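You operate a simulated robot arm through the tools that you are given. There is no shell and no other tool.

Carry out the task below with a simulated robot arm. There is one attempt and no reset: what you move stays moved.

Task
Shut the air down and stow the red hose end.
Fine: red lever shut, hold the yellow button till 0 bar, only then pull the hose end, stand it in the orange block, blue lever shut.

The check looks at the end state, three seconds after you hand in, the way a careful person would. Anything else that was tipped, shoved, dropped, spilled or broken makes it a failure.

Robot
A 7-joint arm with a fingered hand, fixed in place. Base frame: the origin is on the floor under the middle of its stand, x ahead of it, y to its left, z up. Units: m, rad, N and s.
It reaches about 1.089 m from its shoulder. Its first joint turns from -2.601 to 2.601 rad. Payload 3.5 kg.
The TCP is the grasp point between the finger pads, 0.03 m short of the fingertips. In the tool frame z runs along the fingers and y along their closing line. The gripper opens to 0.104 m; its body begins 0.035 m behind the TCP. The gripper is a hand of 4 fingers: y runs from the thumb to the fingers, the wrist lies at [-0.015, -0.11, -0.186] in the tool frame, and closing takes about 1.5 s.
Orientation is that of the tool frame in the base frame, as a unit quaternion [x, y, z, w]. With the fingers straight down and the wrist toward the robot, the tool's x, y and z point along [0, 1, 0], [1, 0, 0] and [0, 0, -1] of the base frame.

Tools
- The arm moves only by the tool jog_arm. Its argument "motion" is a list of rows, each a list of 6 numbers: the turn, a rotation vector about the tool's x, y, z in rad, then the shift along the tool's x, y, z in m. In form: [[rx, ry, rz, tx, ty, tz], ...]. A call has 1 to 20 rows; each row shifts and turns the commanded pose from where the row before left it, along the tool's axes as they then stand. "claw" is the finger opening in m, from 0 to 0.104, set as the call begins (left out, the last holds). A row lasts 0.2 s, in which the tool goes at most 0.05 m and 0.15 rad; a call with a longer step from one row to the next is refused whole, and so is a gripper value outside its range. A pose out of reach is approached as far as the arm can. The call stops where the force on the tool passes 40 N (or 10 N more than at its start, if that is more) or the arm is blocked; 0.2 s more then pass. The fingers move at their own pace (about 0.045 m/s each) and stop on an object; they squeeze with about 24 N. The grip force told is the motor's: it shows also when the fingers shut on nothing. Time passes only in rows, and 0.2 s behind the last, so rows that do not move let the fingers close. It gives the time, the measured TCP pose, the force on the tool (base axes), the opening and the grip force at its end, in the units of the frame above (readings bear some noise), with the torque about the TCP (base axes, N m) and any sound that the robot's microphone picked up.
- Cameras (640 x 400 px; columns grow to the right, rows downward): "scene" is fixed at [0.2195, -0.6519, 1.5772]; the picture's right is [0.88, -0.47, 0.00], its down [-0.22, -0.42, -0.88] and it looks along [0.41, 0.78, -0.47] (base axes); focal length 316 px, centre (320, 200). "wrist" rides on the gripper at [0.061, -0.092, -0.13] in the tool frame; the picture's right is [-0.81, 0.27, -0.52], its down [-0.53, -0.71, 0.46] and it looks along [-0.24, 0.64, 0.72] (tool axes); focal length 275 px, centre (320, 200). There is no depth. A picture from a camera that has moved, and an enlarged one, comes with that camera's place and axes in the base frame and with its lens.
- snapshot(camera): a new picture of that camera. It takes no simulated time.
- slide_trunk(by): slides the trunk up (or, below 0, down) by that many m; the arm rides with it, the base frame stays. It gives what a move gives, with no picture.
- move_fingers(index, middle, ring, thumb_bend, thumb_turn): sets how far each is bent, from 0 (flat) to 100 (curled in); at 30 the hand is open as for a grip, at 70 the pads meet at the TCP. One left out holds its place. A second passes; each finger stops where it meets its share of the squeeze, and holds until it gets a number again. A gripper value or a shape takes the hand back. It gives what a move gives, with no picture; readings hold the bend of each and the force on the fingers (four entries, about 0 where the hand has none), thumb and palm. thumb_turn goes from beside the hand (0) to across from the fingers (100), as for a grip.
- hand_shape(shape): the hand has 4 fingers and takes this shape, open, in about a second: jaw (thumb against the fingers, like two jaws); tri (thumb and two fingers); tip (a fingertip pinch); poke (one finger out to press); point (the index stretched); flat (the hand flat); cup (the hand cupped); fist (a fist). The gripper value then closes the fingers along that shape, each until it touches; the sizes above hold for jaw. It gives what a move gives, with no picture.
- close_up(camera, box): a new picture of the part [left, top, right, bottom] of that camera's present view, enlarged. It takes no simulated time.
- close_job(): hands the job in; it is judged then, once.

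Nothing tells you positions but the pictures and the camera data. Unless the task says otherwise, let go and move clear before handing in.

The tools are called after "Emit:" as a command line: name --pt "numbers of a row" for each row, then --argument value for the rest, lists and objects as JSON in quotes. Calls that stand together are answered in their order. jog_arm: Moves the arm, as the interface text tells. Its arguments: {"type":"object","properties":{"motion":{"type":"array"},"claw":{"type":"number"}},"required":["motion"]} The other tools are called the same way: slide_trunk (by) moves the trunk up or down; hand_shape (shape) gives the hand a shape; move_fingers (index, middle, ring, thumb_bend, thumb_turn) moves the fingers one by one; snapshot (camera) takes a picture; close_up (camera, box) takes an enlarged picture of a part of a camera's view; close_job () hands the job in.

At the start:

```text
clock: 0.0
position: [0.545, -0.1519, 1.2782]
tcp_rot: [0.707, 0.707, 0.0, 0.0]
wrist_force: [-0.4, -0.5, 0.3]
torque: [0.0, 0.01, -0.01]
finger_gap: 0.1036
gripper_force: 0.1
shape: jaw
bend: [30.0, 30.0, 30.0, 30.0, 98.0]
finger forces: [0.0, 0.1, 0.0, 0.0, 0.0, 0.0]
trunk travel left (down, up): [-0.6, 0.11]
```

scene: 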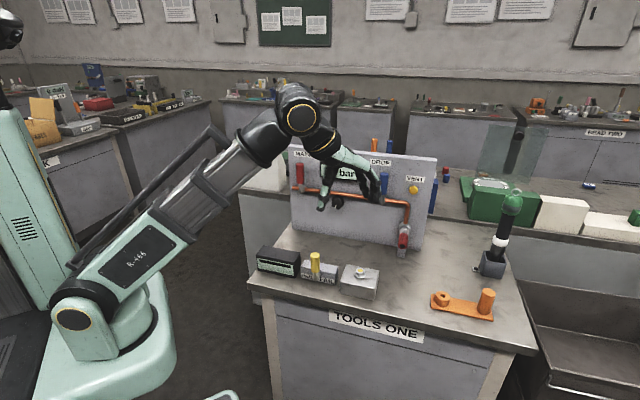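
wrist: 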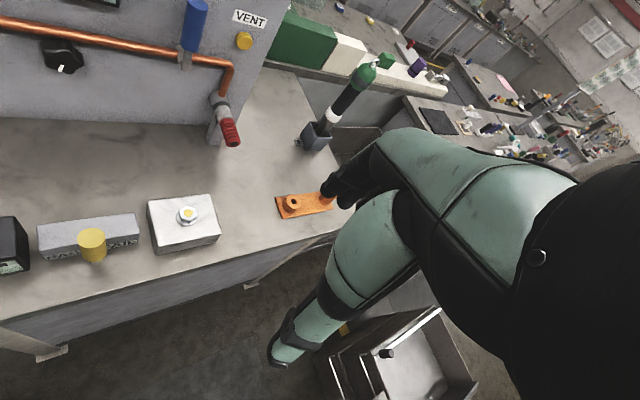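

I see a bench with an upright panel carrying a copper pipe, a red lever at left, a blue lever, a yellow VENT button, a red hose end at the pipe's outlet, and an orange block at the bench's right. I'll look closer first before moving anything.

Emit:
close_up --camera "scene" --box '[270, 130, 450, 270]'

Emit:
close_up --camera "scene" --box '[380, 180, 560, 340]'

Emit:
close_up --camera "wrist" --box '[0, 0, 300, 190]'

Emit:
close_up --camera "wrist" --box '[200, 60, 400, 240]'

```text
2.86 times, centred on (360, 200) of scene
camera zoom: at [0.2195, -0.6519, 1.5772], right [0.88, -0.47, 0.0], down [-0.22, -0.42, -0.88], along [0.41, 0.78, -0.47], focal length 903 px, centre (206, 200)
```

zoom: 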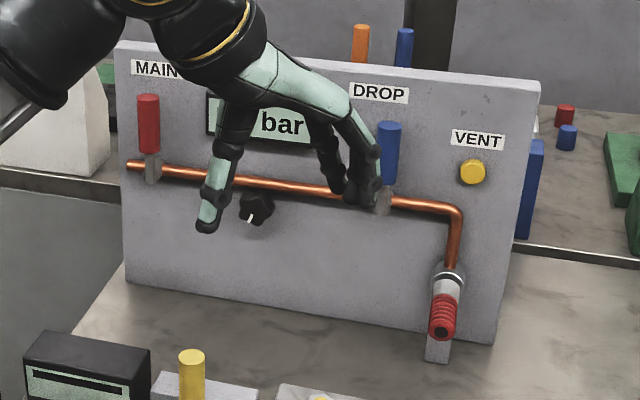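

```text
2.50 times, centred on (470, 260) of scene
camera zoom: at [0.2195, -0.6519, 1.5772], right [0.88, -0.47, 0.0], down [-0.22, -0.42, -0.88], along [0.41, 0.78, -0.47], focal length 790 px, centre (-55, 50)
```

zoom: 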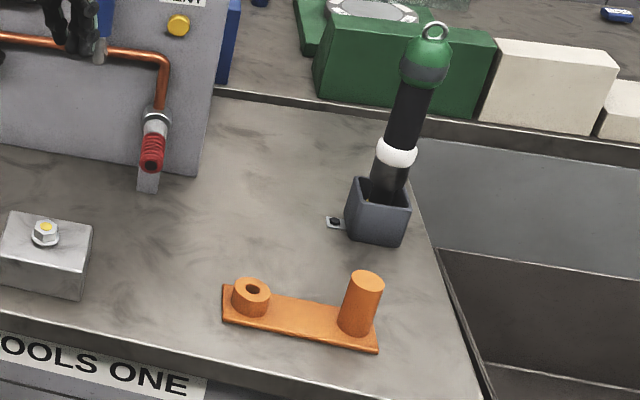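

```text
2.11 times, centred on (150, 95) of wrist
camera zoom: at [0.4532, -0.0894, 1.4085], right [0.27, -0.81, 0.52], down [-0.71, -0.53, -0.46], along [0.64, -0.24, -0.72], focal length 580 px, centre (678, 421)
```

zoom: 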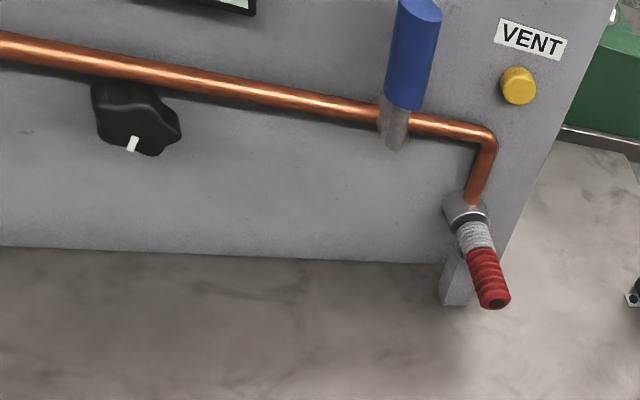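

```text
2.22 times, centred on (300, 150) of wrist
camera zoom: at [0.4532, -0.0894, 1.4085], right [0.27, -0.81, 0.52], down [-0.71, -0.53, -0.46], along [0.64, -0.24, -0.72], focal length 612 px, centre (364, 311)
```

zoom: 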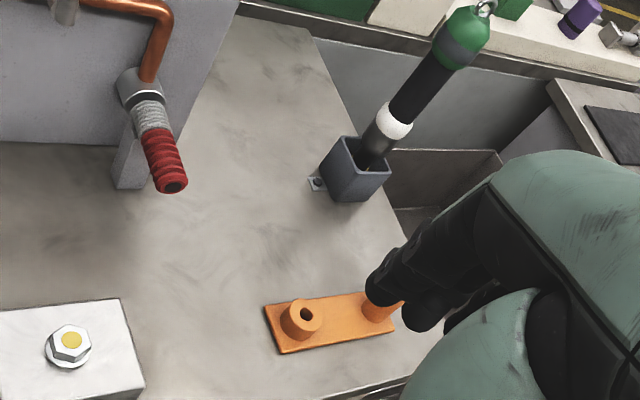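

The hand blocks the gauge, so I'll draw it back toward the robot. Rough triangulation puts the VENT button near (0.97, 0.06, 1.09), the hose tip near (0.875, -0.015, 0.935), the blue lever near (0.88, 0.12, 1.1) and the orange socket near (0.88, -0.20, 0.87). Next I'll retract and look again.

Emit:
jog_arm --pt "0 0 0 0 -0.04 0" --pt "0 0 0 0 -0.04 0" --pt "0 0 0 0 -0.04 0" --pt "0 0 0 0 -0.04 0" --pt "0 0 0 0 0 0"

Emit:
snapshot --camera "scene"

Emit:
snapshot --camera "wrist"

Emit:
close_up --camera "scene" --box '[270, 130, 450, 270]'

```text
clock: 1.2
position: [0.3985, -0.1632, 1.2598]
tcp_rot: [0.707, 0.707, 0.0, 0.0]
wrist_force: [-0.4, 0.0, -0.3]
torque: [-0.04, 0.01, 0.03]
finger_gap: 0.1039
gripper_force: 0.0
shape: jaw
bend: [30.0, 30.0, 30.0, 30.0, 98.0]
finger forces: [0.1, 0.0, 0.0, 0.1, 0.0, 0.1]
out of reach, approached as far as the arm can: row 4
trunk travel left (down, up): [-0.6, 0.11]
```

```text
taken
```

scene: 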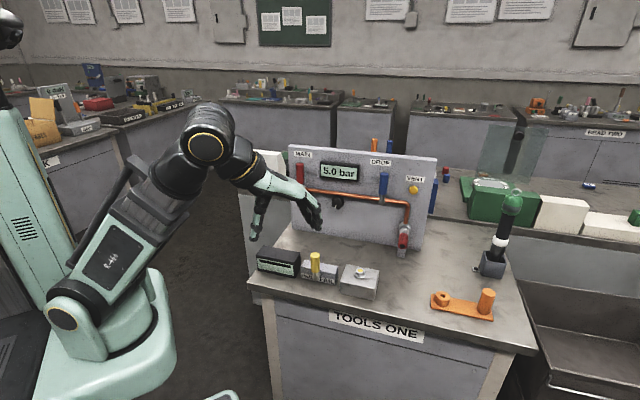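

```text
taken
camera wrist: at [0.3063, -0.1016, 1.3901], right [0.28, -0.81, 0.52], down [-0.71, -0.53, -0.46], along [0.64, -0.24, -0.72], focal length 275 px, centre (320, 200)
```

wrist: 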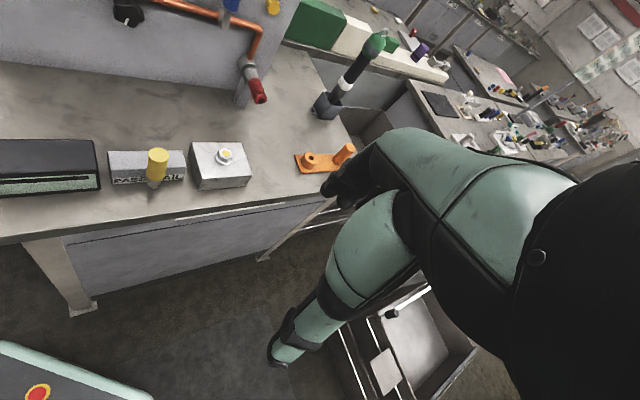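

```text
2.86 times, centred on (360, 200) of scene
camera zoom: at [0.2195, -0.6519, 1.5772], right [0.88, -0.47, 0.0], down [-0.22, -0.42, -0.88], along [0.41, 0.78, -0.47], focal length 903 px, centre (206, 200)
```

zoom: 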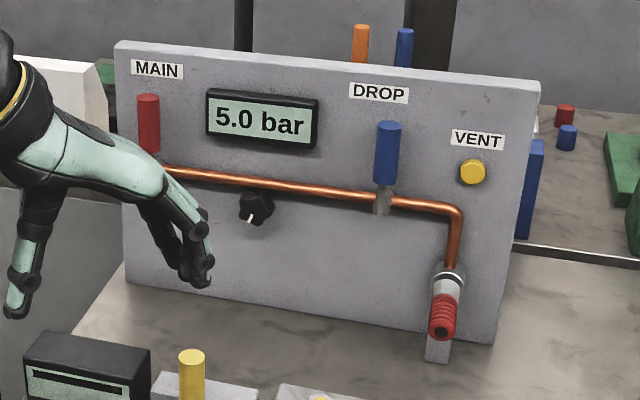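

The gauge reads 5.0 bar, both levers point straight up, and the panel is turned about 43° (outward normal about (-0.68, -0.73)). I'll bring the hand out in front of the panel, at a distance, and turn the fingers toward it so the wrist camera can see the fittings.

Emit:
jog_arm --pt "0 0 0 0 0.045 0" --pt "0 0 0 0 0.045 0" --pt "0 0 0 0 0.045 0" --pt "0 0 0 0 0.045 0" --pt "0 0 0.15 0 0.03 0" --pt "0 0 0.15 0 0.03 0" --pt "0 0 0.15 0 0 0" --pt "0 0 0.15 0 0 0" --pt "0 0 0.15 0 0 0" --pt "0 0 0 0 0 0"

Emit:
snapshot --camera "wrist"

Emit:
snapshot --camera "scene"

```text
clock: 3.4
position: [0.6405, -0.1673, 1.2603]
tcp_rot: [0.917, 0.398, 0.0, -0.001]
wrist_force: [0.1, -0.8, 0.9]
torque: [0.02, 0.01, -0.02]
finger_gap: 0.1036
gripper_force: 0.0
shape: jaw
bend: [30.0, 30.0, 30.0, 30.0, 98.0]
finger forces: [0.0, 0.0, 0.0, 0.0, 0.0, 0.1]
trunk travel left (down, up): [-0.6, 0.11]
```

```text
taken
camera wrist: at [0.6142, -0.0593, 1.3914], right [-0.35, -0.78, 0.52], down [-0.88, 0.1, -0.46], along [0.3, -0.62, -0.72], focal length 275 px, centre (320, 200)
```

wrist: 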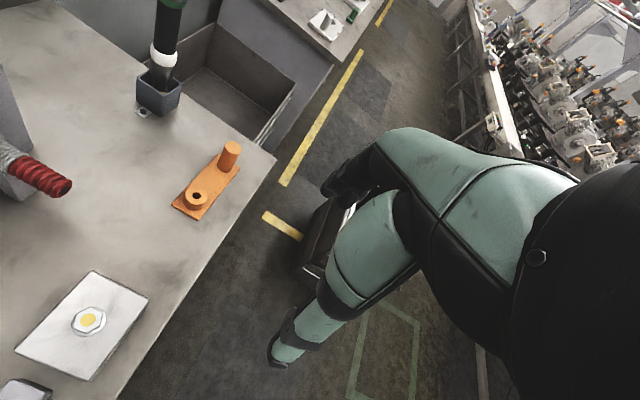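

```text
taken
```

scene: 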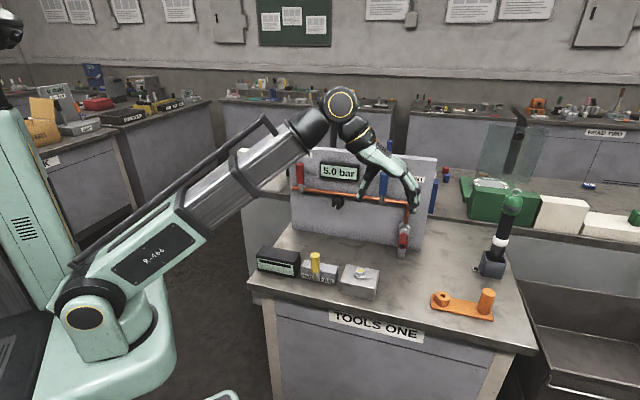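

The hand's tool x now runs along the panel normal. I'll pitch the fingers up from straight down to horizontal (pointing at the panel), about 0.4 m in front of it.

Emit:
jog_arm --pt "0 0.143 0 0 0 0" --pt "0 0.143 0 0 0 0" --pt "0 0.143 0 0 0 0" --pt "0 0.143 0 0 0 0" --pt "0 0.143 0 0 0 0" --pt "0 0.143 0 0 0 0" --pt "0 0.143 0 0 0 0" --pt "0 0.143 0 0 0 0" --pt "0 0.143 0 0 0 0" --pt "0 0.143 0 0 0 0" --pt "0 0.141 0 0 0 0" --pt "0 0 0 0 0 0"

Emit:
snapshot --camera "wrist"

Emit:
snapshot --camera "scene"

```text
clock: 6.0
position: [0.6384, -0.1671, 1.2614]
tcp_rot: [0.648, 0.281, 0.649, -0.283]
wrist_force: [-0.6, 0.3, -0.2]
torque: [0.02, -0.01, 0.0]
finger_gap: 0.1039
gripper_force: 0.1
shape: jaw
bend: [30.0, 30.0, 30.0, 30.0, 98.0]
finger forces: [0.0, 0.0, 0.0, 0.0, 0.1, 0.0]
trunk travel left (down, up): [-0.6, 0.11]
```

```text
taken
camera wrist: at [0.483, -0.1993, 1.3231], right [-0.15, -0.57, -0.81], down [-0.21, 0.82, -0.53], along [0.97, 0.09, -0.24], focal length 275 px, centre (320, 200)
```

wrist: 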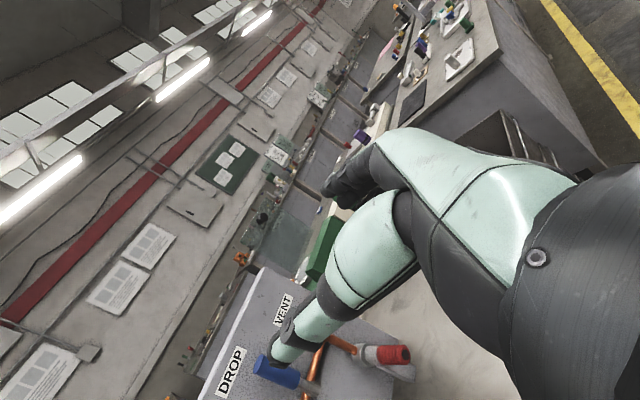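

```text
taken
```

scene: 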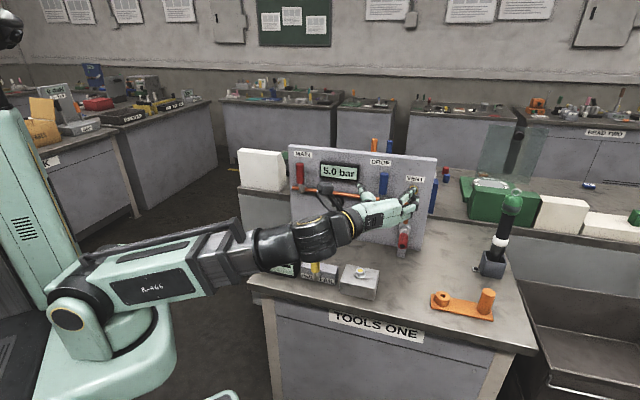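

The hand can point at the panel comfortably. I'll zoom the fixed camera onto both levers and the hose fitting to learn how they are hinged.

Emit:
close_up --camera "scene" --box '[285, 145, 335, 205]'

Emit:
close_up --camera "scene" --box '[365, 155, 435, 265]'

Emit:
close_up --camera "scene" --box '[420, 275, 510, 330]'

Emit:
close_up --camera "scene" --box '[245, 240, 385, 310]'

Emit:
close_up --camera "wrist" --box '[190, 260, 430, 400]'

```text
6.67 times, centred on (310, 175) of scene
camera zoom: at [0.2195, -0.6519, 1.5772], right [0.88, -0.47, 0.0], down [-0.22, -0.42, -0.88], along [0.41, 0.78, -0.47], focal length 2107 px, centre (387, 367)
```

zoom: 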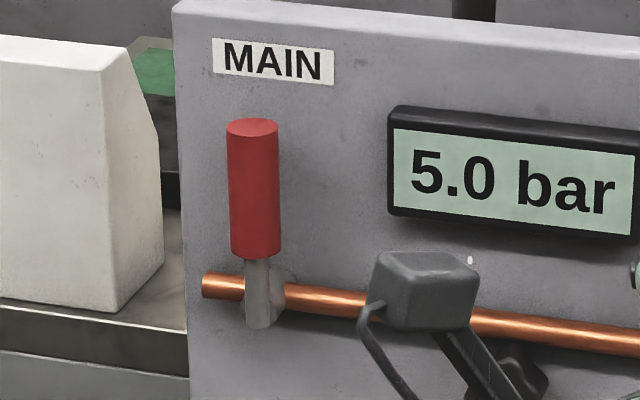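

```text
3.64 times, centred on (400, 210) of scene
camera zoom: at [0.2195, -0.6519, 1.5772], right [0.88, -0.47, 0.0], down [-0.22, -0.42, -0.88], along [0.41, 0.78, -0.47], focal length 1149 px, centre (29, 164)
```

zoom: 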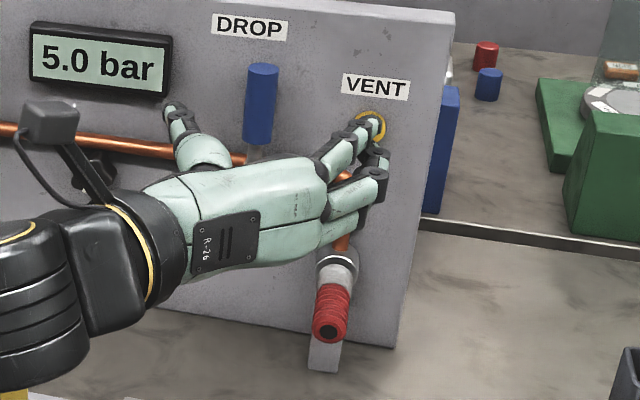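

```text
7.11 times, centred on (465, 302) of scene
camera zoom: at [0.2195, -0.6519, 1.5772], right [0.88, -0.47, 0.0], down [-0.22, -0.42, -0.88], along [0.41, 0.78, -0.47], focal length 2248 px, centre (-711, -529)
```

zoom: 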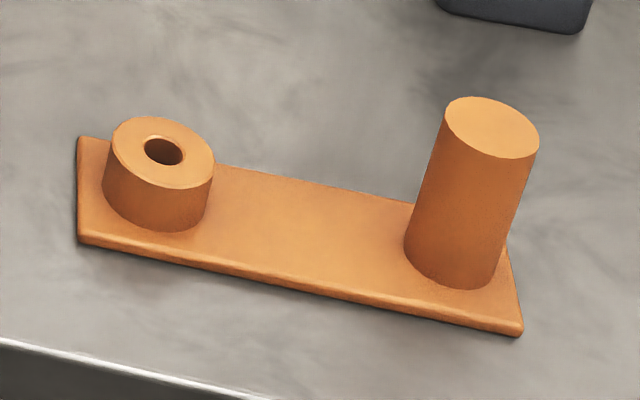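

```text
4.57 times, centred on (315, 275) of scene
camera zoom: at [0.2195, -0.6519, 1.5772], right [0.88, -0.47, 0.0], down [-0.22, -0.42, -0.88], along [0.41, 0.78, -0.47], focal length 1445 px, centre (343, -143)
```

zoom: 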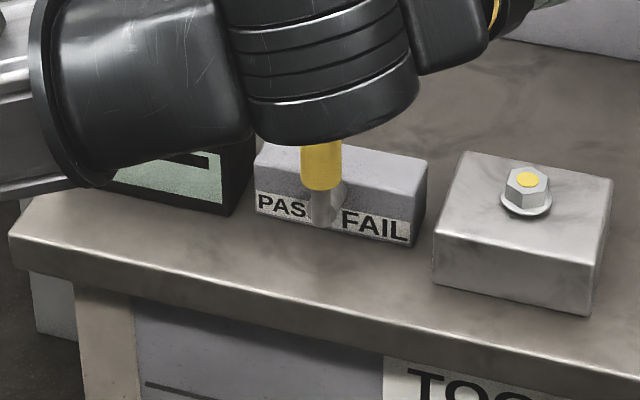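

```text
2.67 times, centred on (310, 330) of wrist
camera zoom: at [0.483, -0.1993, 1.3231], right [-0.15, -0.57, -0.81], down [-0.21, 0.82, -0.53], along [0.97, 0.09, -0.24], focal length 734 px, centre (347, -147)
```

zoom: 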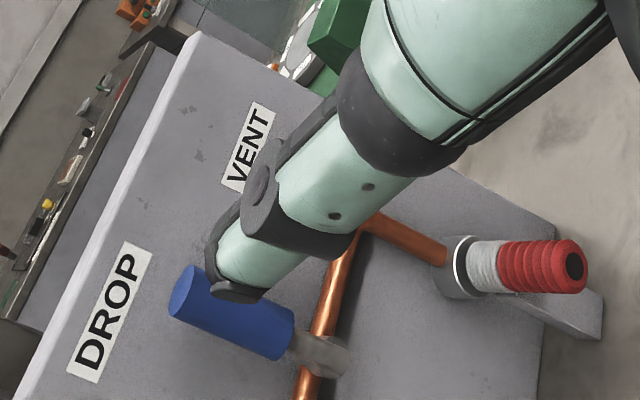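

The levers are handles on hubs whose axes are square to the panel, so they swing in the panel's plane. I'll form the poke shape here, clear of everything, to see where the pressing fingertip lies.

Emit:
hand_shape --shape "poke"

Emit:
close_up --camera "scene" --box '[300, 155, 440, 255]'

Emit:
snapshot --camera "wrist"

```text
clock: 6.9
position: [0.6392, -0.1672, 1.2627]
tcp_rot: [0.649, 0.282, 0.648, -0.282]
wrist_force: [0.0, -0.3, 0.6]
torque: [0.01, -0.04, 0.0]
finger_gap: 0.0001
gripper_force: 0.1
shape: poke
bend: [70.0, 70.0, 99.0, 100.0, 100.0]
finger forces: [0.1, 0.0, 0.1, 0.1, 0.0, 0.0]
trunk travel left (down, up): [-0.6, 0.11]
```

```text
4.00 times, centred on (370, 205) of scene
camera zoom: at [0.2195, -0.6519, 1.5772], right [0.88, -0.47, 0.0], down [-0.22, -0.42, -0.88], along [0.41, 0.78, -0.47], focal length 1264 px, centre (120, 180)
```

zoom: 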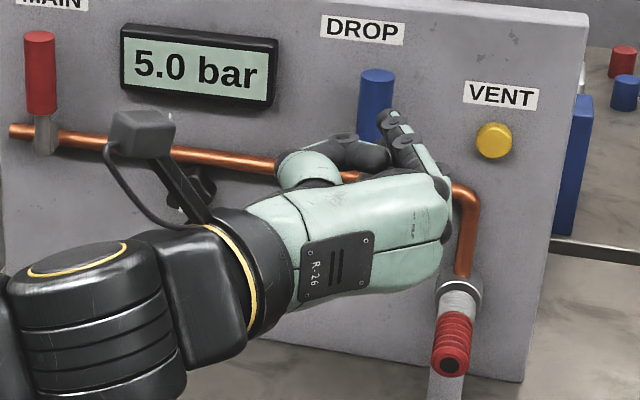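

```text
taken
camera wrist: at [0.483, -0.1992, 1.3233], right [-0.15, -0.57, -0.81], down [-0.21, 0.82, -0.53], along [0.97, 0.09, -0.24], focal length 275 px, centre (320, 200)
```

wrist: 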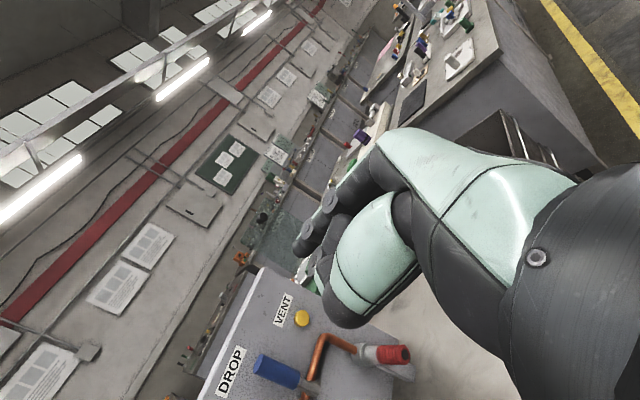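

The poke shape puts index and middle tips about 3 cm ahead of the TCP. In panel coordinates (u to the right, f into the panel), the red lever is at u≈0.257, f≈0.69 with its pivot at z≈1.05 and its top at 1.154. I'll roll the hand so the wrist rides on top, which makes the fingers stiff sideways, then check where the tips sit.

Emit:
jog_arm --pt "0 0 0.143 0 0 0" --pt "0 0 0.143 0 0 0" --pt "0 0 0.143 0 0 0" --pt "0 0 0.143 0 0 0" --pt "0 0 0.143 0 0 0" --pt "0 0 0.143 0 0 0" --pt "0 0 0.143 0 0 0" --pt "0 0 0.143 0 0 0" --pt "0 0 0.143 0 0 0" --pt "0 0 0.143 0 0 0" --pt "0 0 0.141 0 0 0" --pt "0 0 0 0 0 0"

Emit:
snapshot --camera "scene"

Emit:
snapshot --camera "wrist"

```text
clock: 9.5
position: [0.6397, -0.1669, 1.2629]
tcp_rot: [0.658, -0.26, 0.259, -0.658]
wrist_force: [0.7, -0.1, 0.6]
torque: [-0.03, 0.01, 0.03]
finger_gap: 0.0002
gripper_force: 0.0
shape: poke
bend: [70.0, 70.0, 99.0, 100.0, 100.0]
finger forces: [0.0, 0.1, 0.1, 0.0, 0.1, 0.1]
trunk travel left (down, up): [-0.6, 0.11]
```

```text
taken
```

scene: 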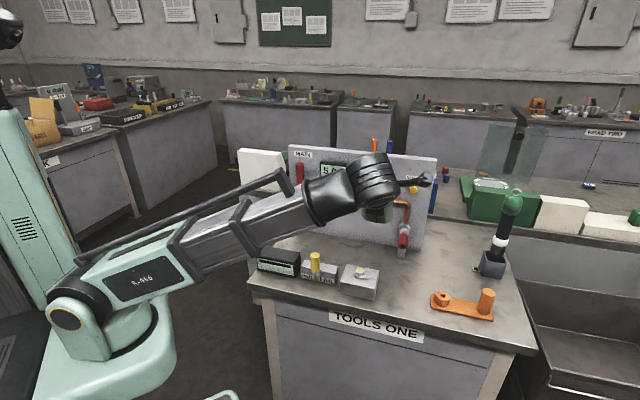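

```text
taken
camera wrist: at [0.5954, -0.3033, 1.3536], right [-0.95, 0.17, -0.27], down [-0.08, 0.7, 0.71], along [0.31, 0.7, -0.64], focal length 275 px, centre (320, 200)
```

wrist: 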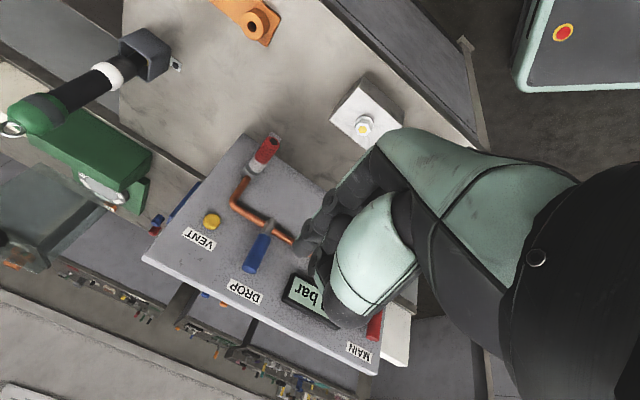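

The wrist camera now looks down onto the panel (upside down), and the red handle is at the lower edge. Next I'll slide left along the panel, staying clear in front and above the handles, to a spot just left of the red lever.

Emit:
jog_arm --pt "0 0 0 -0.0405 0 0.024" --pt "0 0 0 -0.0405 0 0.024" --pt "0 0 0 -0.0405 0 0.024" --pt "0 0 0 -0.0405 0 0.024" --pt "0 0 0 -0.0405 0 0.024" --pt "0 0 0 -0.0405 0 0.024" --pt "0 0 0 -0.0405 0 0.024" --pt "0 0 0 -0.0405 0 0.024" --pt "0 0 0 -0.0405 0 0.024" --pt "0 0 0 0 0 0"

Emit:
snapshot --camera "scene"

Emit:
snapshot --camera "wrist"

```text
clock: 11.7
position: [0.5218, 0.2404, 1.2577]
tcp_rot: [0.658, -0.259, 0.259, -0.658]
wrist_force: [0.4, -0.7, -1.1]
torque: [0.02, -0.02, 0.01]
finger_gap: 0.0003
gripper_force: 0.0
shape: poke
bend: [70.0, 70.0, 99.0, 100.0, 100.0]
finger forces: [0.0, 0.1, 0.1, 0.0, 0.0, 0.0]
trunk travel left (down, up): [-0.6, 0.11]
```

```text
taken
```

scene: 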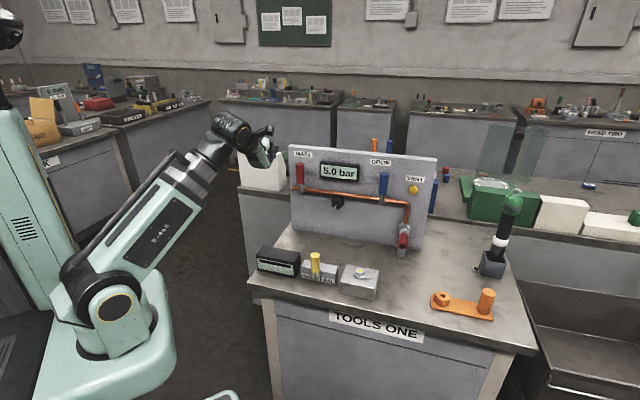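

```text
taken
camera wrist: at [0.4767, 0.1049, 1.3495], right [-0.95, 0.17, -0.28], down [-0.08, 0.7, 0.71], along [0.32, 0.7, -0.64], focal length 275 px, centre (320, 200)
```

wrist: 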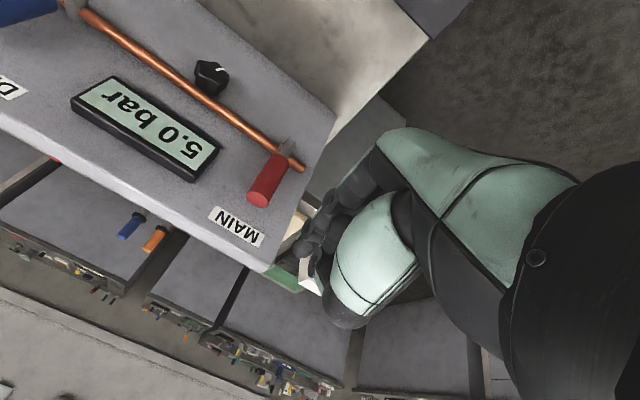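

I'm just left of the red lever; it triangulates to u≈0.257, f≈0.685, top z≈1.153, matching the earlier estimate. I'll zoom in on the fingertips to know their width before lowering beside the handle.

Emit:
close_up --camera "wrist" --box '[220, 140, 400, 300]'

Emit:
close_up --camera "scene" --box '[200, 100, 330, 200]'

```text
2.50 times, centred on (310, 220) of wrist
camera zoom: at [0.4767, 0.1049, 1.3495], right [-0.95, 0.17, -0.28], down [-0.08, 0.7, 0.71], along [0.32, 0.7, -0.64], focal length 688 px, centre (345, 150)
```

zoom: 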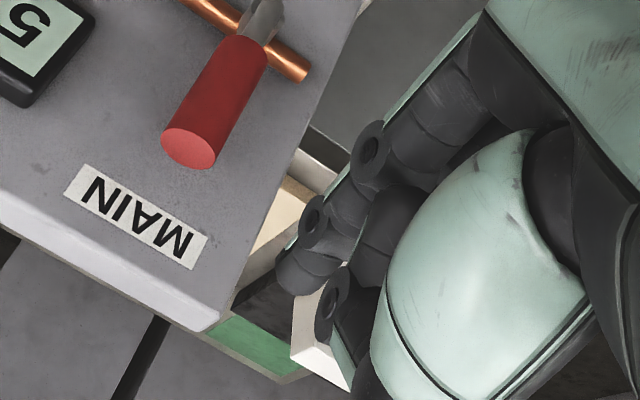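

```text
4.00 times, centred on (265, 150) of scene
camera zoom: at [0.2195, -0.6519, 1.5772], right [0.88, -0.47, 0.0], down [-0.22, -0.42, -0.88], along [0.41, 0.78, -0.47], focal length 1264 px, centre (540, 400)
```

zoom: 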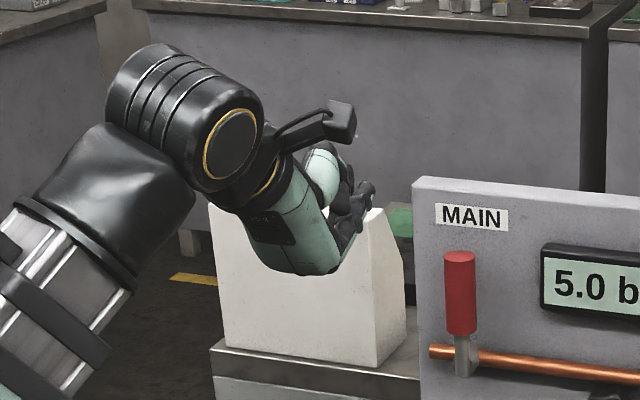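

The working fingertip sits almost exactly 3 cm ahead of the TCP, and its right edge is about 1.5–2 cm to the right. I'll shift slightly further left and lower to mid-handle height, still well in front of the panel, then check.

Emit:
jog_arm --pt "0 0 0 -0.008 0.03 0" --pt "0 0 0 0 0.03 0" --pt "0 0 0 0 0.03 0" --pt "0 0 0 0 0.03 0" --pt "0 0 0 0 0 0"

Emit:
snapshot --camera "wrist"

Emit:
close_up --camera "scene" --box '[200, 110, 360, 220]'

```text
clock: 12.9
position: [0.5444, 0.2572, 1.1568]
tcp_rot: [0.659, -0.259, 0.259, -0.657]
wrist_force: [0.2, -0.3, -0.9]
torque: [-0.03, -0.01, -0.02]
finger_gap: 0.0002
gripper_force: 0.1
shape: poke
bend: [70.0, 70.0, 99.0, 100.0, 100.0]
finger forces: [0.0, 0.0, 0.0, 0.0, 0.0, 0.0]
out of reach, approached as far as the arm can: row 2, 3, 4
trunk travel left (down, up): [-0.6, 0.11]
```

```text
taken
camera wrist: at [0.4985, 0.1207, 1.2481], right [-0.95, 0.17, -0.28], down [-0.08, 0.7, 0.71], along [0.32, 0.7, -0.65], focal length 275 px, centre (320, 200)
```

wrist: 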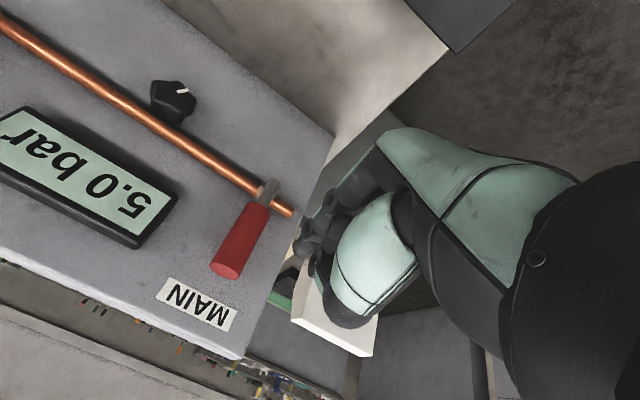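

```text
3.64 times, centred on (280, 165) of scene
camera zoom: at [0.2195, -0.6519, 1.5772], right [0.88, -0.47, 0.0], down [-0.22, -0.42, -0.88], along [0.41, 0.78, -0.47], focal length 1149 px, centre (466, 327)
```

zoom: 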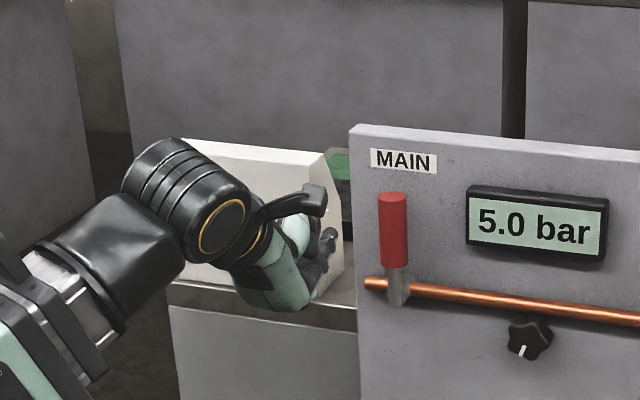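

The arm ran out of room at that height (too folded), ending at u≈0.222, z≈1.157, with nothing touched. I'll go back up 10 cm with the arm and then lower the whole trunk so the hand comes down without folding the arm.

Emit:
jog_arm --pt "0 0 0 -0.004 -0.034 0" --pt "0 0 0 -0.004 -0.034 0" --pt "0 0 0 -0.004 -0.034 0" --pt "0 0 0 0 0 0"

Emit:
slide_trunk --by -0.12

Emit:
snapshot --camera "wrist"

Emit:
snapshot --camera "scene"

```text
clock: 13.9
position: [0.5312, 0.2649, 1.2586]
tcp_rot: [-0.658, 0.259, -0.259, 0.658]
wrist_force: [-0.9, 0.1, -0.4]
torque: [-0.01, 0.0, 0.02]
finger_gap: 0.0001
gripper_force: 0.1
shape: poke
bend: [70.0, 70.0, 99.0, 100.0, 100.0]
finger forces: [0.1, 0.0, 0.0, 0.0, 0.1, 0.0]
trunk travel left (down, up): [-0.6, 0.11]
```

```text
clock: 15.4
position: [0.5315, 0.264, 1.1379]
tcp_rot: [-0.658, 0.258, -0.258, 0.658]
wrist_force: [0.5, -1.1, 0.6]
torque: [0.02, 0.01, 0.0]
finger_gap: 0.0002
gripper_force: 0.0
shape: poke
bend: [70.0, 70.0, 99.0, 100.0, 100.0]
finger forces: [0.1, 0.0, 0.0, 0.0, 0.0, 0.0]
trunk travel left (down, up): [-0.48, 0.23]
```

```text
taken
camera wrist: at [0.4874, 0.1279, 1.2298], right [-0.95, 0.17, -0.28], down [-0.08, 0.7, 0.71], along [0.32, 0.7, -0.65], focal length 275 px, centre (320, 200)
```

wrist: 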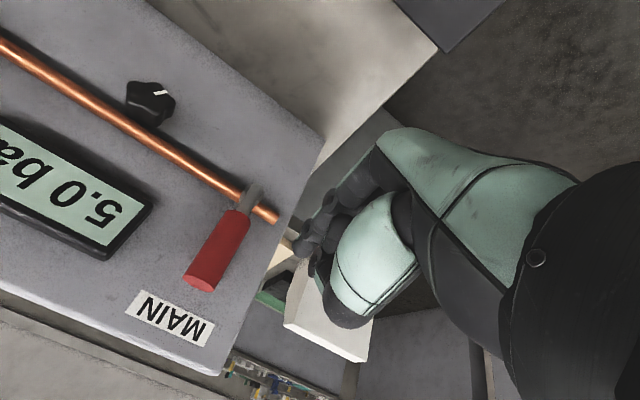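

```text
taken
```

scene: 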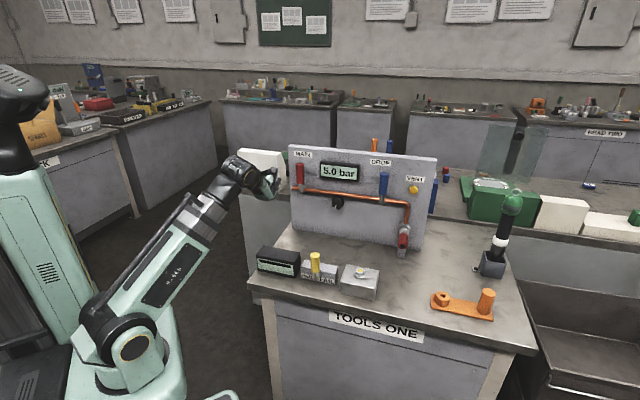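

Now the hand is at u≈0.208, z≈1.138, with about 1.5 cm of clearance left of the red handle. I'll advance so the fingertip passes beside the handle, stopping about 3 cm short of the panel face.

Emit:
jog_arm --pt "0 0 0 0 0 0.026" --pt "0 0 0 0 0 0.026" --pt "0 0 0 0 0 0.026" --pt "0 0 0 0 0 0.024" --pt "0 0 0 0 0 0"

Emit:
snapshot --camera "wrist"

Emit:
close_up --camera "scene" --box '[240, 130, 350, 220]'

```text
clock: 16.6
position: [0.6021, 0.3408, 1.1391]
tcp_rot: [-0.658, 0.259, -0.259, 0.658]
wrist_force: [0.1, 0.5, -0.1]
torque: [-0.02, 0.02, -0.01]
finger_gap: 0.0001
gripper_force: 0.0
shape: poke
bend: [70.0, 70.0, 99.0, 100.0, 100.0]
finger forces: [0.0, 0.1, 0.0, 0.0, 0.1, 0.0]
trunk travel left (down, up): [-0.48, 0.23]
```

```text
taken
camera wrist: at [0.5571, 0.2036, 1.2301], right [-0.95, 0.17, -0.28], down [-0.08, 0.7, 0.71], along [0.32, 0.7, -0.65], focal length 275 px, centre (320, 200)
```

wrist: 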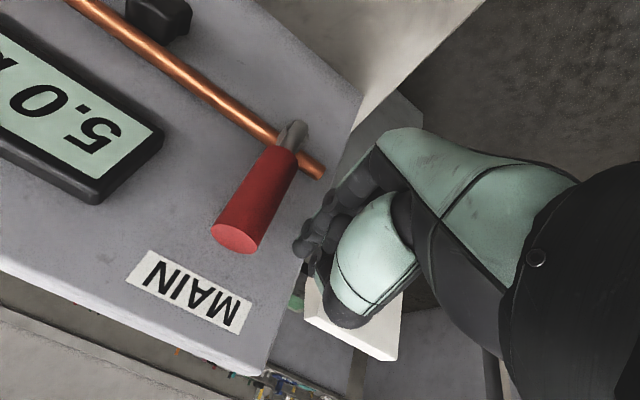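

```text
4.44 times, centred on (295, 175) of scene
camera zoom: at [0.2195, -0.6519, 1.5772], right [0.88, -0.47, 0.0], down [-0.22, -0.42, -0.88], along [0.41, 0.78, -0.47], focal length 1405 px, centre (431, 311)
```

zoom: 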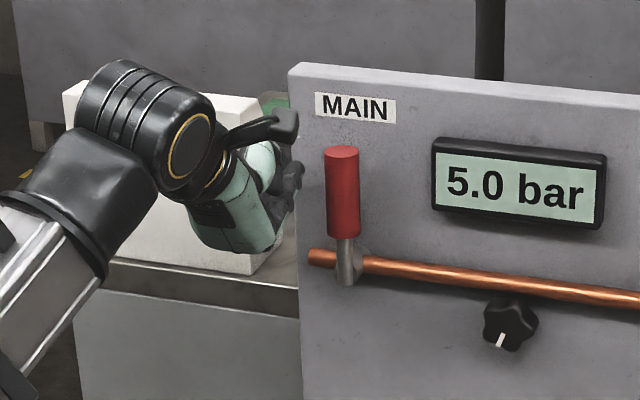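

The handle centre is at f≈0.687 and my fingertip is level with it, to its left. I'll drop slightly to mid-handle and push it gently to the right to see whether it turns that way.

Emit:
jog_arm --pt "0 0 0 0 0.022 0.004" --pt "0 0 0 0.015 0 0" --pt "0 0 0 0.012 0 0" --pt "0 0 0 0.01 0 0" --pt "0 0 0 0.008 0 0" --pt "0 0 0 0 0 0"

Emit:
snapshot --camera "wrist"

Emit:
close_up --camera "scene" --box '[240, 130, 350, 220]'

```text
clock: 17.6
position: [0.6233, 0.326, 1.1141]
tcp_rot: [0.661, -0.256, 0.249, -0.66]
wrist_force: [-22.2, 19.3, -5.8]
torque: [0.02, 0.16, 0.22]
finger_gap: 0.0003
gripper_force: 0.1
shape: poke
bend: [70.0, 70.0, 99.0, 100.0, 100.0]
finger forces: [27.3, 0.0, 0.0, 0.0, 0.0, 0.0]
trunk travel left (down, up): [-0.48, 0.23]
stopped in row 5: the force on the tool passed its limit at 47 N (the readings are from after the stop); the commanded pose is now the measured one
```

```text
taken
camera wrist: at [0.5804, 0.1876, 1.2058], right [-0.95, 0.16, -0.27], down [-0.08, 0.69, 0.71], along [0.3, 0.7, -0.65], focal length 275 px, centre (320, 200)
```

wrist: 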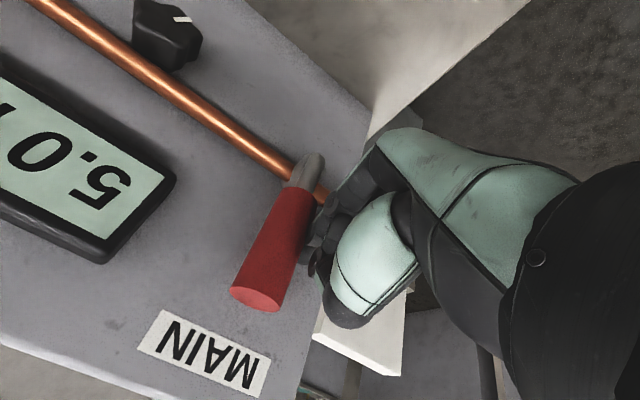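

```text
4.44 times, centred on (295, 175) of scene
camera zoom: at [0.2195, -0.6519, 1.5772], right [0.88, -0.47, 0.0], down [-0.22, -0.42, -0.88], along [0.41, 0.78, -0.47], focal length 1405 px, centre (431, 311)
```

zoom: 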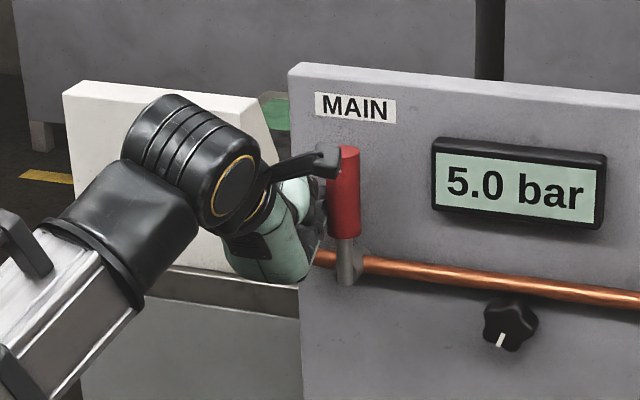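

The handle didn't budge under about 30 N, so it's against its stop that way and must turn to the left. I'll back off, retreat from the panel, and curl the middle finger so only the index sticks out, then come in on the handle's right side.

Emit:
jog_arm --pt "0 0 0 -0.02 0 0" --pt "0 0 0 0 0 -0.04" --pt "0 0 0 0 0 -0.04" --pt "0 0 0 0 0 0"

Emit:
move_fingers --middle 100

Emit:
close_up --camera "wrist" --box '[220, 140, 400, 300]'

Emit:
close_up --camera "scene" --box '[220, 130, 330, 220]'

```text
clock: 18.6
position: [0.556, 0.2734, 1.1163]
tcp_rot: [0.66, -0.258, 0.253, -0.659]
wrist_force: [1.1, 0.4, -0.3]
torque: [0.02, -0.02, 0.01]
finger_gap: 0.0
gripper_force: 0.1
shape: poke
bend: [70.0, 70.0, 99.0, 100.0, 100.0]
finger forces: [0.1, 0.0, 0.1, 0.0, 0.0, 0.0]
trunk travel left (down, up): [-0.48, 0.23]
```

```text
clock: 19.6
position: [0.5567, 0.274, 1.1174]
tcp_rot: [0.66, -0.258, 0.253, -0.659]
wrist_force: [0.2, 0.4, -0.4]
torque: [0.01, 0.02, 0.05]
finger_gap: 0.0298
gripper_force: 0.1
shape: fingers
bend: [70.0, 100.0, 99.0, 100.0, 100.0]
finger forces: [0.1, 0.1, 0.0, 0.1, 0.1, 0.1]
trunk travel left (down, up): [-0.48, 0.23]
```

```text
2.50 times, centred on (310, 220) of wrist
camera zoom: at [0.5133, 0.1369, 1.2083], right [-0.95, 0.16, -0.27], down [-0.08, 0.69, 0.72], along [0.3, 0.7, -0.65], focal length 688 px, centre (345, 150)
```

zoom: 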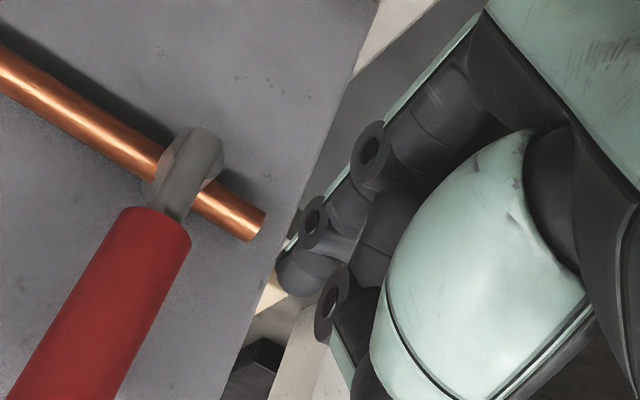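

```text
4.44 times, centred on (275, 175) of scene
camera zoom: at [0.2195, -0.6519, 1.5772], right [0.88, -0.47, 0.0], down [-0.22, -0.42, -0.88], along [0.41, 0.78, -0.47], focal length 1405 px, centre (520, 311)
```

zoom: 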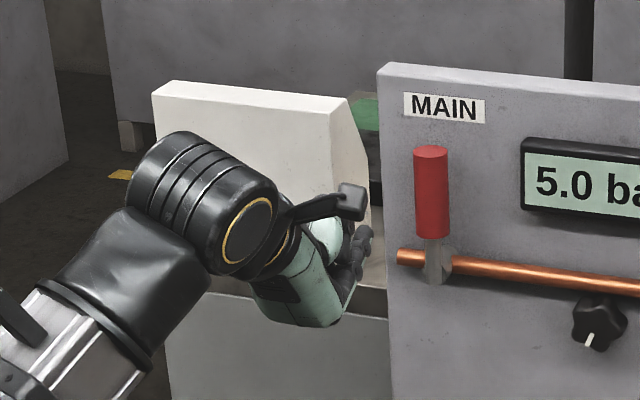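

The index alone is now extended, with its tip still near the TCP axis. I'll slide right in front of the handle to the gap between the handle and the gauge (u≈0.305), then move in.

Emit:
jog_arm --pt "0 0 0 0.04 0 -0.005" --pt "0 0 0 0.045 0 0" --pt "0 0 0 0 0 0.028" --pt "0 0 0 0 0 0.03" --pt "0 0 0 0 0 0.029" --pt "0 0 0 0 0 0"

Emit:
snapshot --camera "wrist"

Emit:
close_up --camera "scene" --box '[240, 130, 350, 220]'

```text
clock: 21.0
position: [0.6752, 0.2791, 1.1113]
tcp_rot: [0.66, -0.258, 0.253, -0.659]
wrist_force: [-0.6, -0.3, 0.1]
torque: [0.0, 0.0, 0.01]
finger_gap: 0.0296
gripper_force: 0.0
shape: fingers
bend: [70.0, 100.0, 99.0, 100.0, 100.0]
finger forces: [0.0, 0.0, 0.0, 0.0, 0.0, 0.0]
trunk travel left (down, up): [-0.48, 0.23]
```

```text
taken
camera wrist: at [0.633, 0.1421, 1.2037], right [-0.95, 0.16, -0.27], down [-0.08, 0.69, 0.72], along [0.3, 0.7, -0.65], focal length 275 px, centre (320, 200)
```

wrist: 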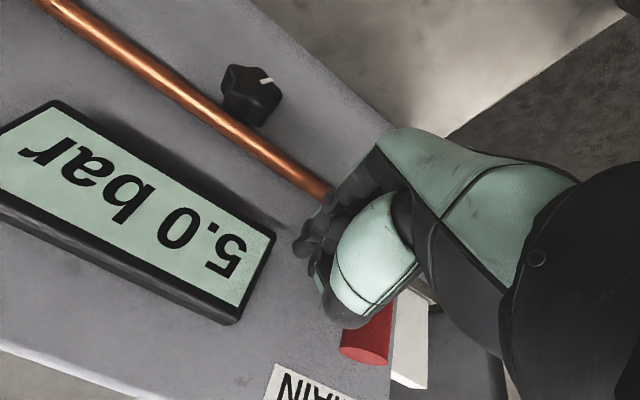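

```text
4.44 times, centred on (295, 175) of scene
camera zoom: at [0.2195, -0.6519, 1.5772], right [0.88, -0.47, 0.0], down [-0.22, -0.42, -0.88], along [0.41, 0.78, -0.47], focal length 1405 px, centre (431, 311)
```

zoom: 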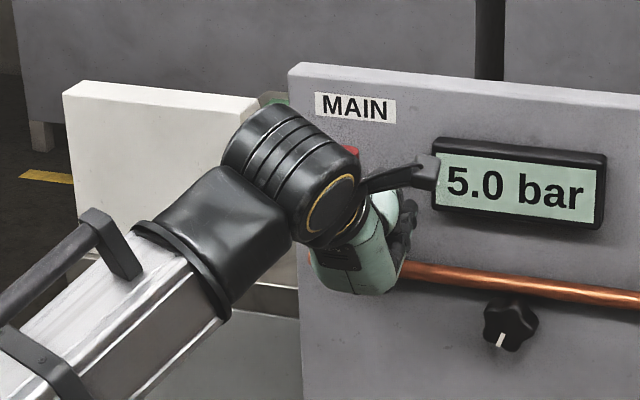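

The index tip is now in the gap right of the handle at u≈0.302, level with the middle of the handle. I'll push left to about 15° and check that it moves.

Emit:
jog_arm --pt "0 0 0 -0.012 0 0" --pt "0 0 0 -0.01 0 0" --pt "0 0 0 -0.01 -0.001 0" --pt "0 0 0 -0.009 -0.002 0" --pt "0 0 0 0 0 0"

Emit:
snapshot --camera "wrist"

Emit:
close_up --camera "scene" --box '[240, 130, 350, 220]'

```text
clock: 22.2
position: [0.6442, 0.3055, 1.118]
tcp_rot: [0.659, -0.258, 0.254, -0.659]
wrist_force: [2.5, -1.6, -0.3]
torque: [0.0, -0.01, -0.03]
finger_gap: 0.0306
gripper_force: 1.3
shape: fingers
bend: [70.0, 100.0, 99.0, 100.0, 100.0]
finger forces: [3.1, 0.0, 0.0, 0.0, 0.1, 0.0]
trunk travel left (down, up): [-0.48, 0.23]
```

```text
taken
camera wrist: at [0.6025, 0.1687, 1.2086], right [-0.95, 0.16, -0.27], down [-0.08, 0.69, 0.72], along [0.3, 0.7, -0.65], focal length 275 px, centre (320, 200)
```

wrist: 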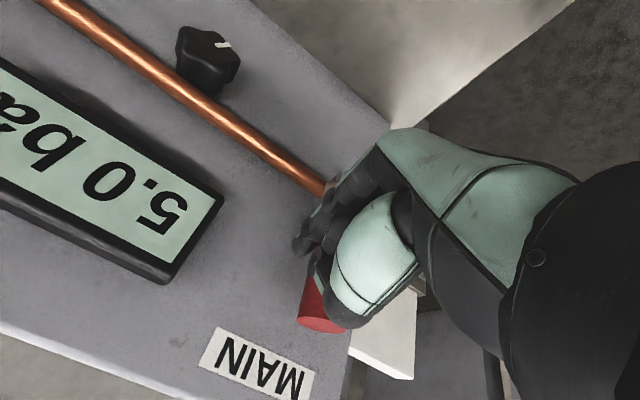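

```text
4.44 times, centred on (295, 175) of scene
camera zoom: at [0.2195, -0.6519, 1.5772], right [0.88, -0.47, 0.0], down [-0.22, -0.42, -0.88], along [0.41, 0.78, -0.47], focal length 1405 px, centre (431, 311)
```

zoom: 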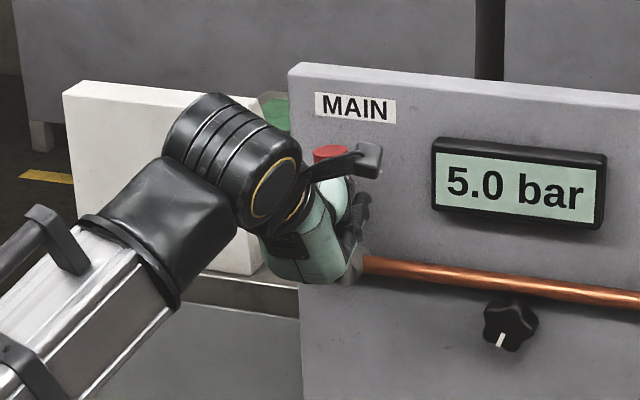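

The handle moved with only about 3 N, so left is the right way. I'll carry on along the arc toward horizontal.

Emit:
jog_arm --pt "0 0 0 -0.0078 0 0" --pt "0 0 0 -0.0078 0.001 0" --pt "0 0 0 -0.0072 0.002 0" --pt "0 0 0 -0.0072 0.003 0" --pt "0 0 0 -0.007 0.0036 0" --pt "0 0 0 -0.0067 0.0042 0" --pt "0 0 0 -0.006 0.005 0" --pt "0 0 0 -0.0053 0.0058 0" --pt "0 0 0 0 0 0"

Emit:
snapshot --camera "wrist"

Emit:
close_up --camera "scene" --box '[240, 130, 350, 220]'

```text
clock: 24.2
position: [0.6042, 0.3432, 1.0927]
tcp_rot: [0.66, -0.257, 0.253, -0.659]
wrist_force: [-0.9, -1.1, 1.7]
torque: [0.0, -0.02, -0.03]
finger_gap: 0.0288
gripper_force: 0.7
shape: fingers
bend: [70.0, 100.0, 99.0, 100.0, 100.0]
finger forces: [2.0, 0.1, 0.1, 0.1, 0.1, 0.1]
trunk travel left (down, up): [-0.48, 0.23]
```

```text
taken
camera wrist: at [0.5615, 0.2062, 1.184], right [-0.95, 0.16, -0.27], down [-0.08, 0.69, 0.72], along [0.3, 0.7, -0.65], focal length 275 px, centre (320, 200)
```

wrist: 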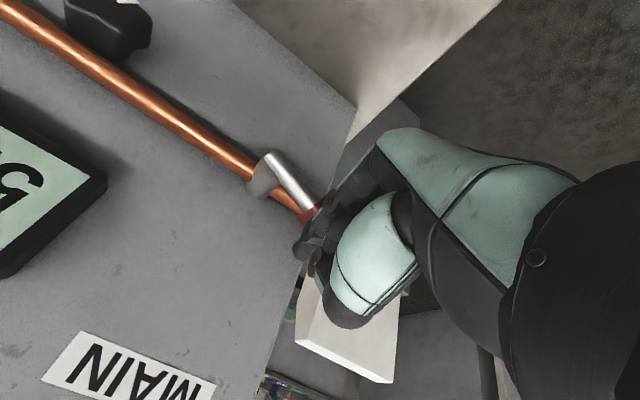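

```text
4.44 times, centred on (295, 175) of scene
camera zoom: at [0.2195, -0.6519, 1.5772], right [0.88, -0.47, 0.0], down [-0.22, -0.42, -0.88], along [0.41, 0.78, -0.47], focal length 1405 px, centre (431, 311)
```

zoom: 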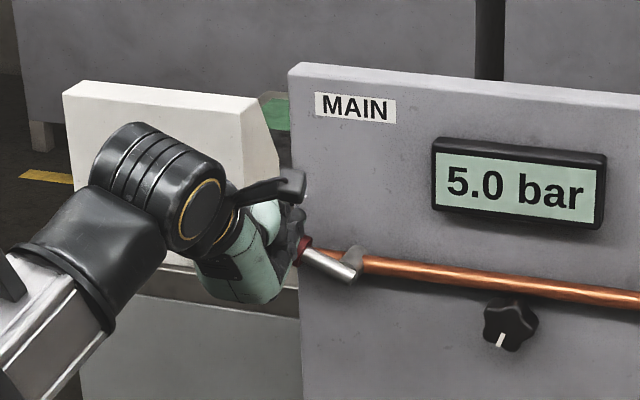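

The lever is about 70–75° over. I'll finish the quarter turn, pressing down until it meets its stop.

Emit:
jog_arm --pt "0 0 0 -0.004 0.005 0" --pt "0 0 0 -0.003 0.005 0" --pt "0 0 0 -0.002 0.005 0" --pt "0 0 0 0 0.005 0" --pt "0 0 0 0 0.004 0" --pt "0 0 0 0 0.004 0" --pt "0 0 0 0 0.004 0"

Emit:
snapshot --camera "wrist"

Emit:
close_up --camera "scene" --box '[240, 130, 350, 220]'

```text
clock: 25.5
position: [0.5979, 0.3455, 1.0749]
tcp_rot: [-0.655, 0.258, -0.257, 0.662]
wrist_force: [-9.2, -18.4, 22.5]
torque: [0.28, -0.27, -0.13]
finger_gap: 0.0215
gripper_force: 12.0
shape: fingers
bend: [70.0, 100.0, 99.0, 100.0, 100.0]
finger forces: [24.6, 0.1, 0.1, 0.0, 0.0, 0.1]
trunk travel left (down, up): [-0.48, 0.23]
stopped in row 6: the force on the tool passed its limit at 42 N (the readings are from after the stop); the commanded pose is now the measured one
```

```text
taken
camera wrist: at [0.5532, 0.2077, 1.1652], right [-0.95, 0.17, -0.28], down [-0.09, 0.69, 0.72], along [0.31, 0.7, -0.64], focal length 275 px, centre (320, 200)
```

wrist: 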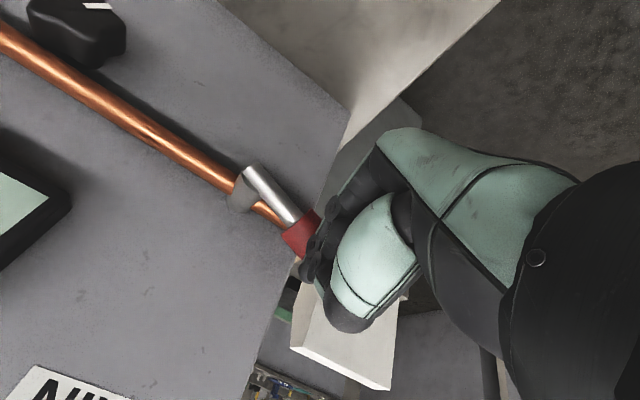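

```text
4.44 times, centred on (295, 175) of scene
camera zoom: at [0.2195, -0.6519, 1.5772], right [0.88, -0.47, 0.0], down [-0.22, -0.42, -0.88], along [0.41, 0.78, -0.47], focal length 1405 px, centre (431, 311)
```

zoom: 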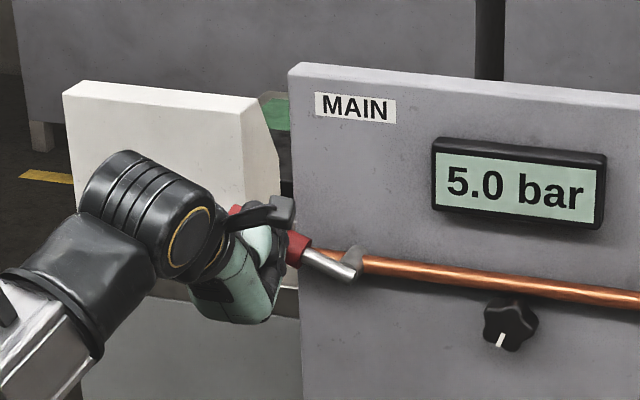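

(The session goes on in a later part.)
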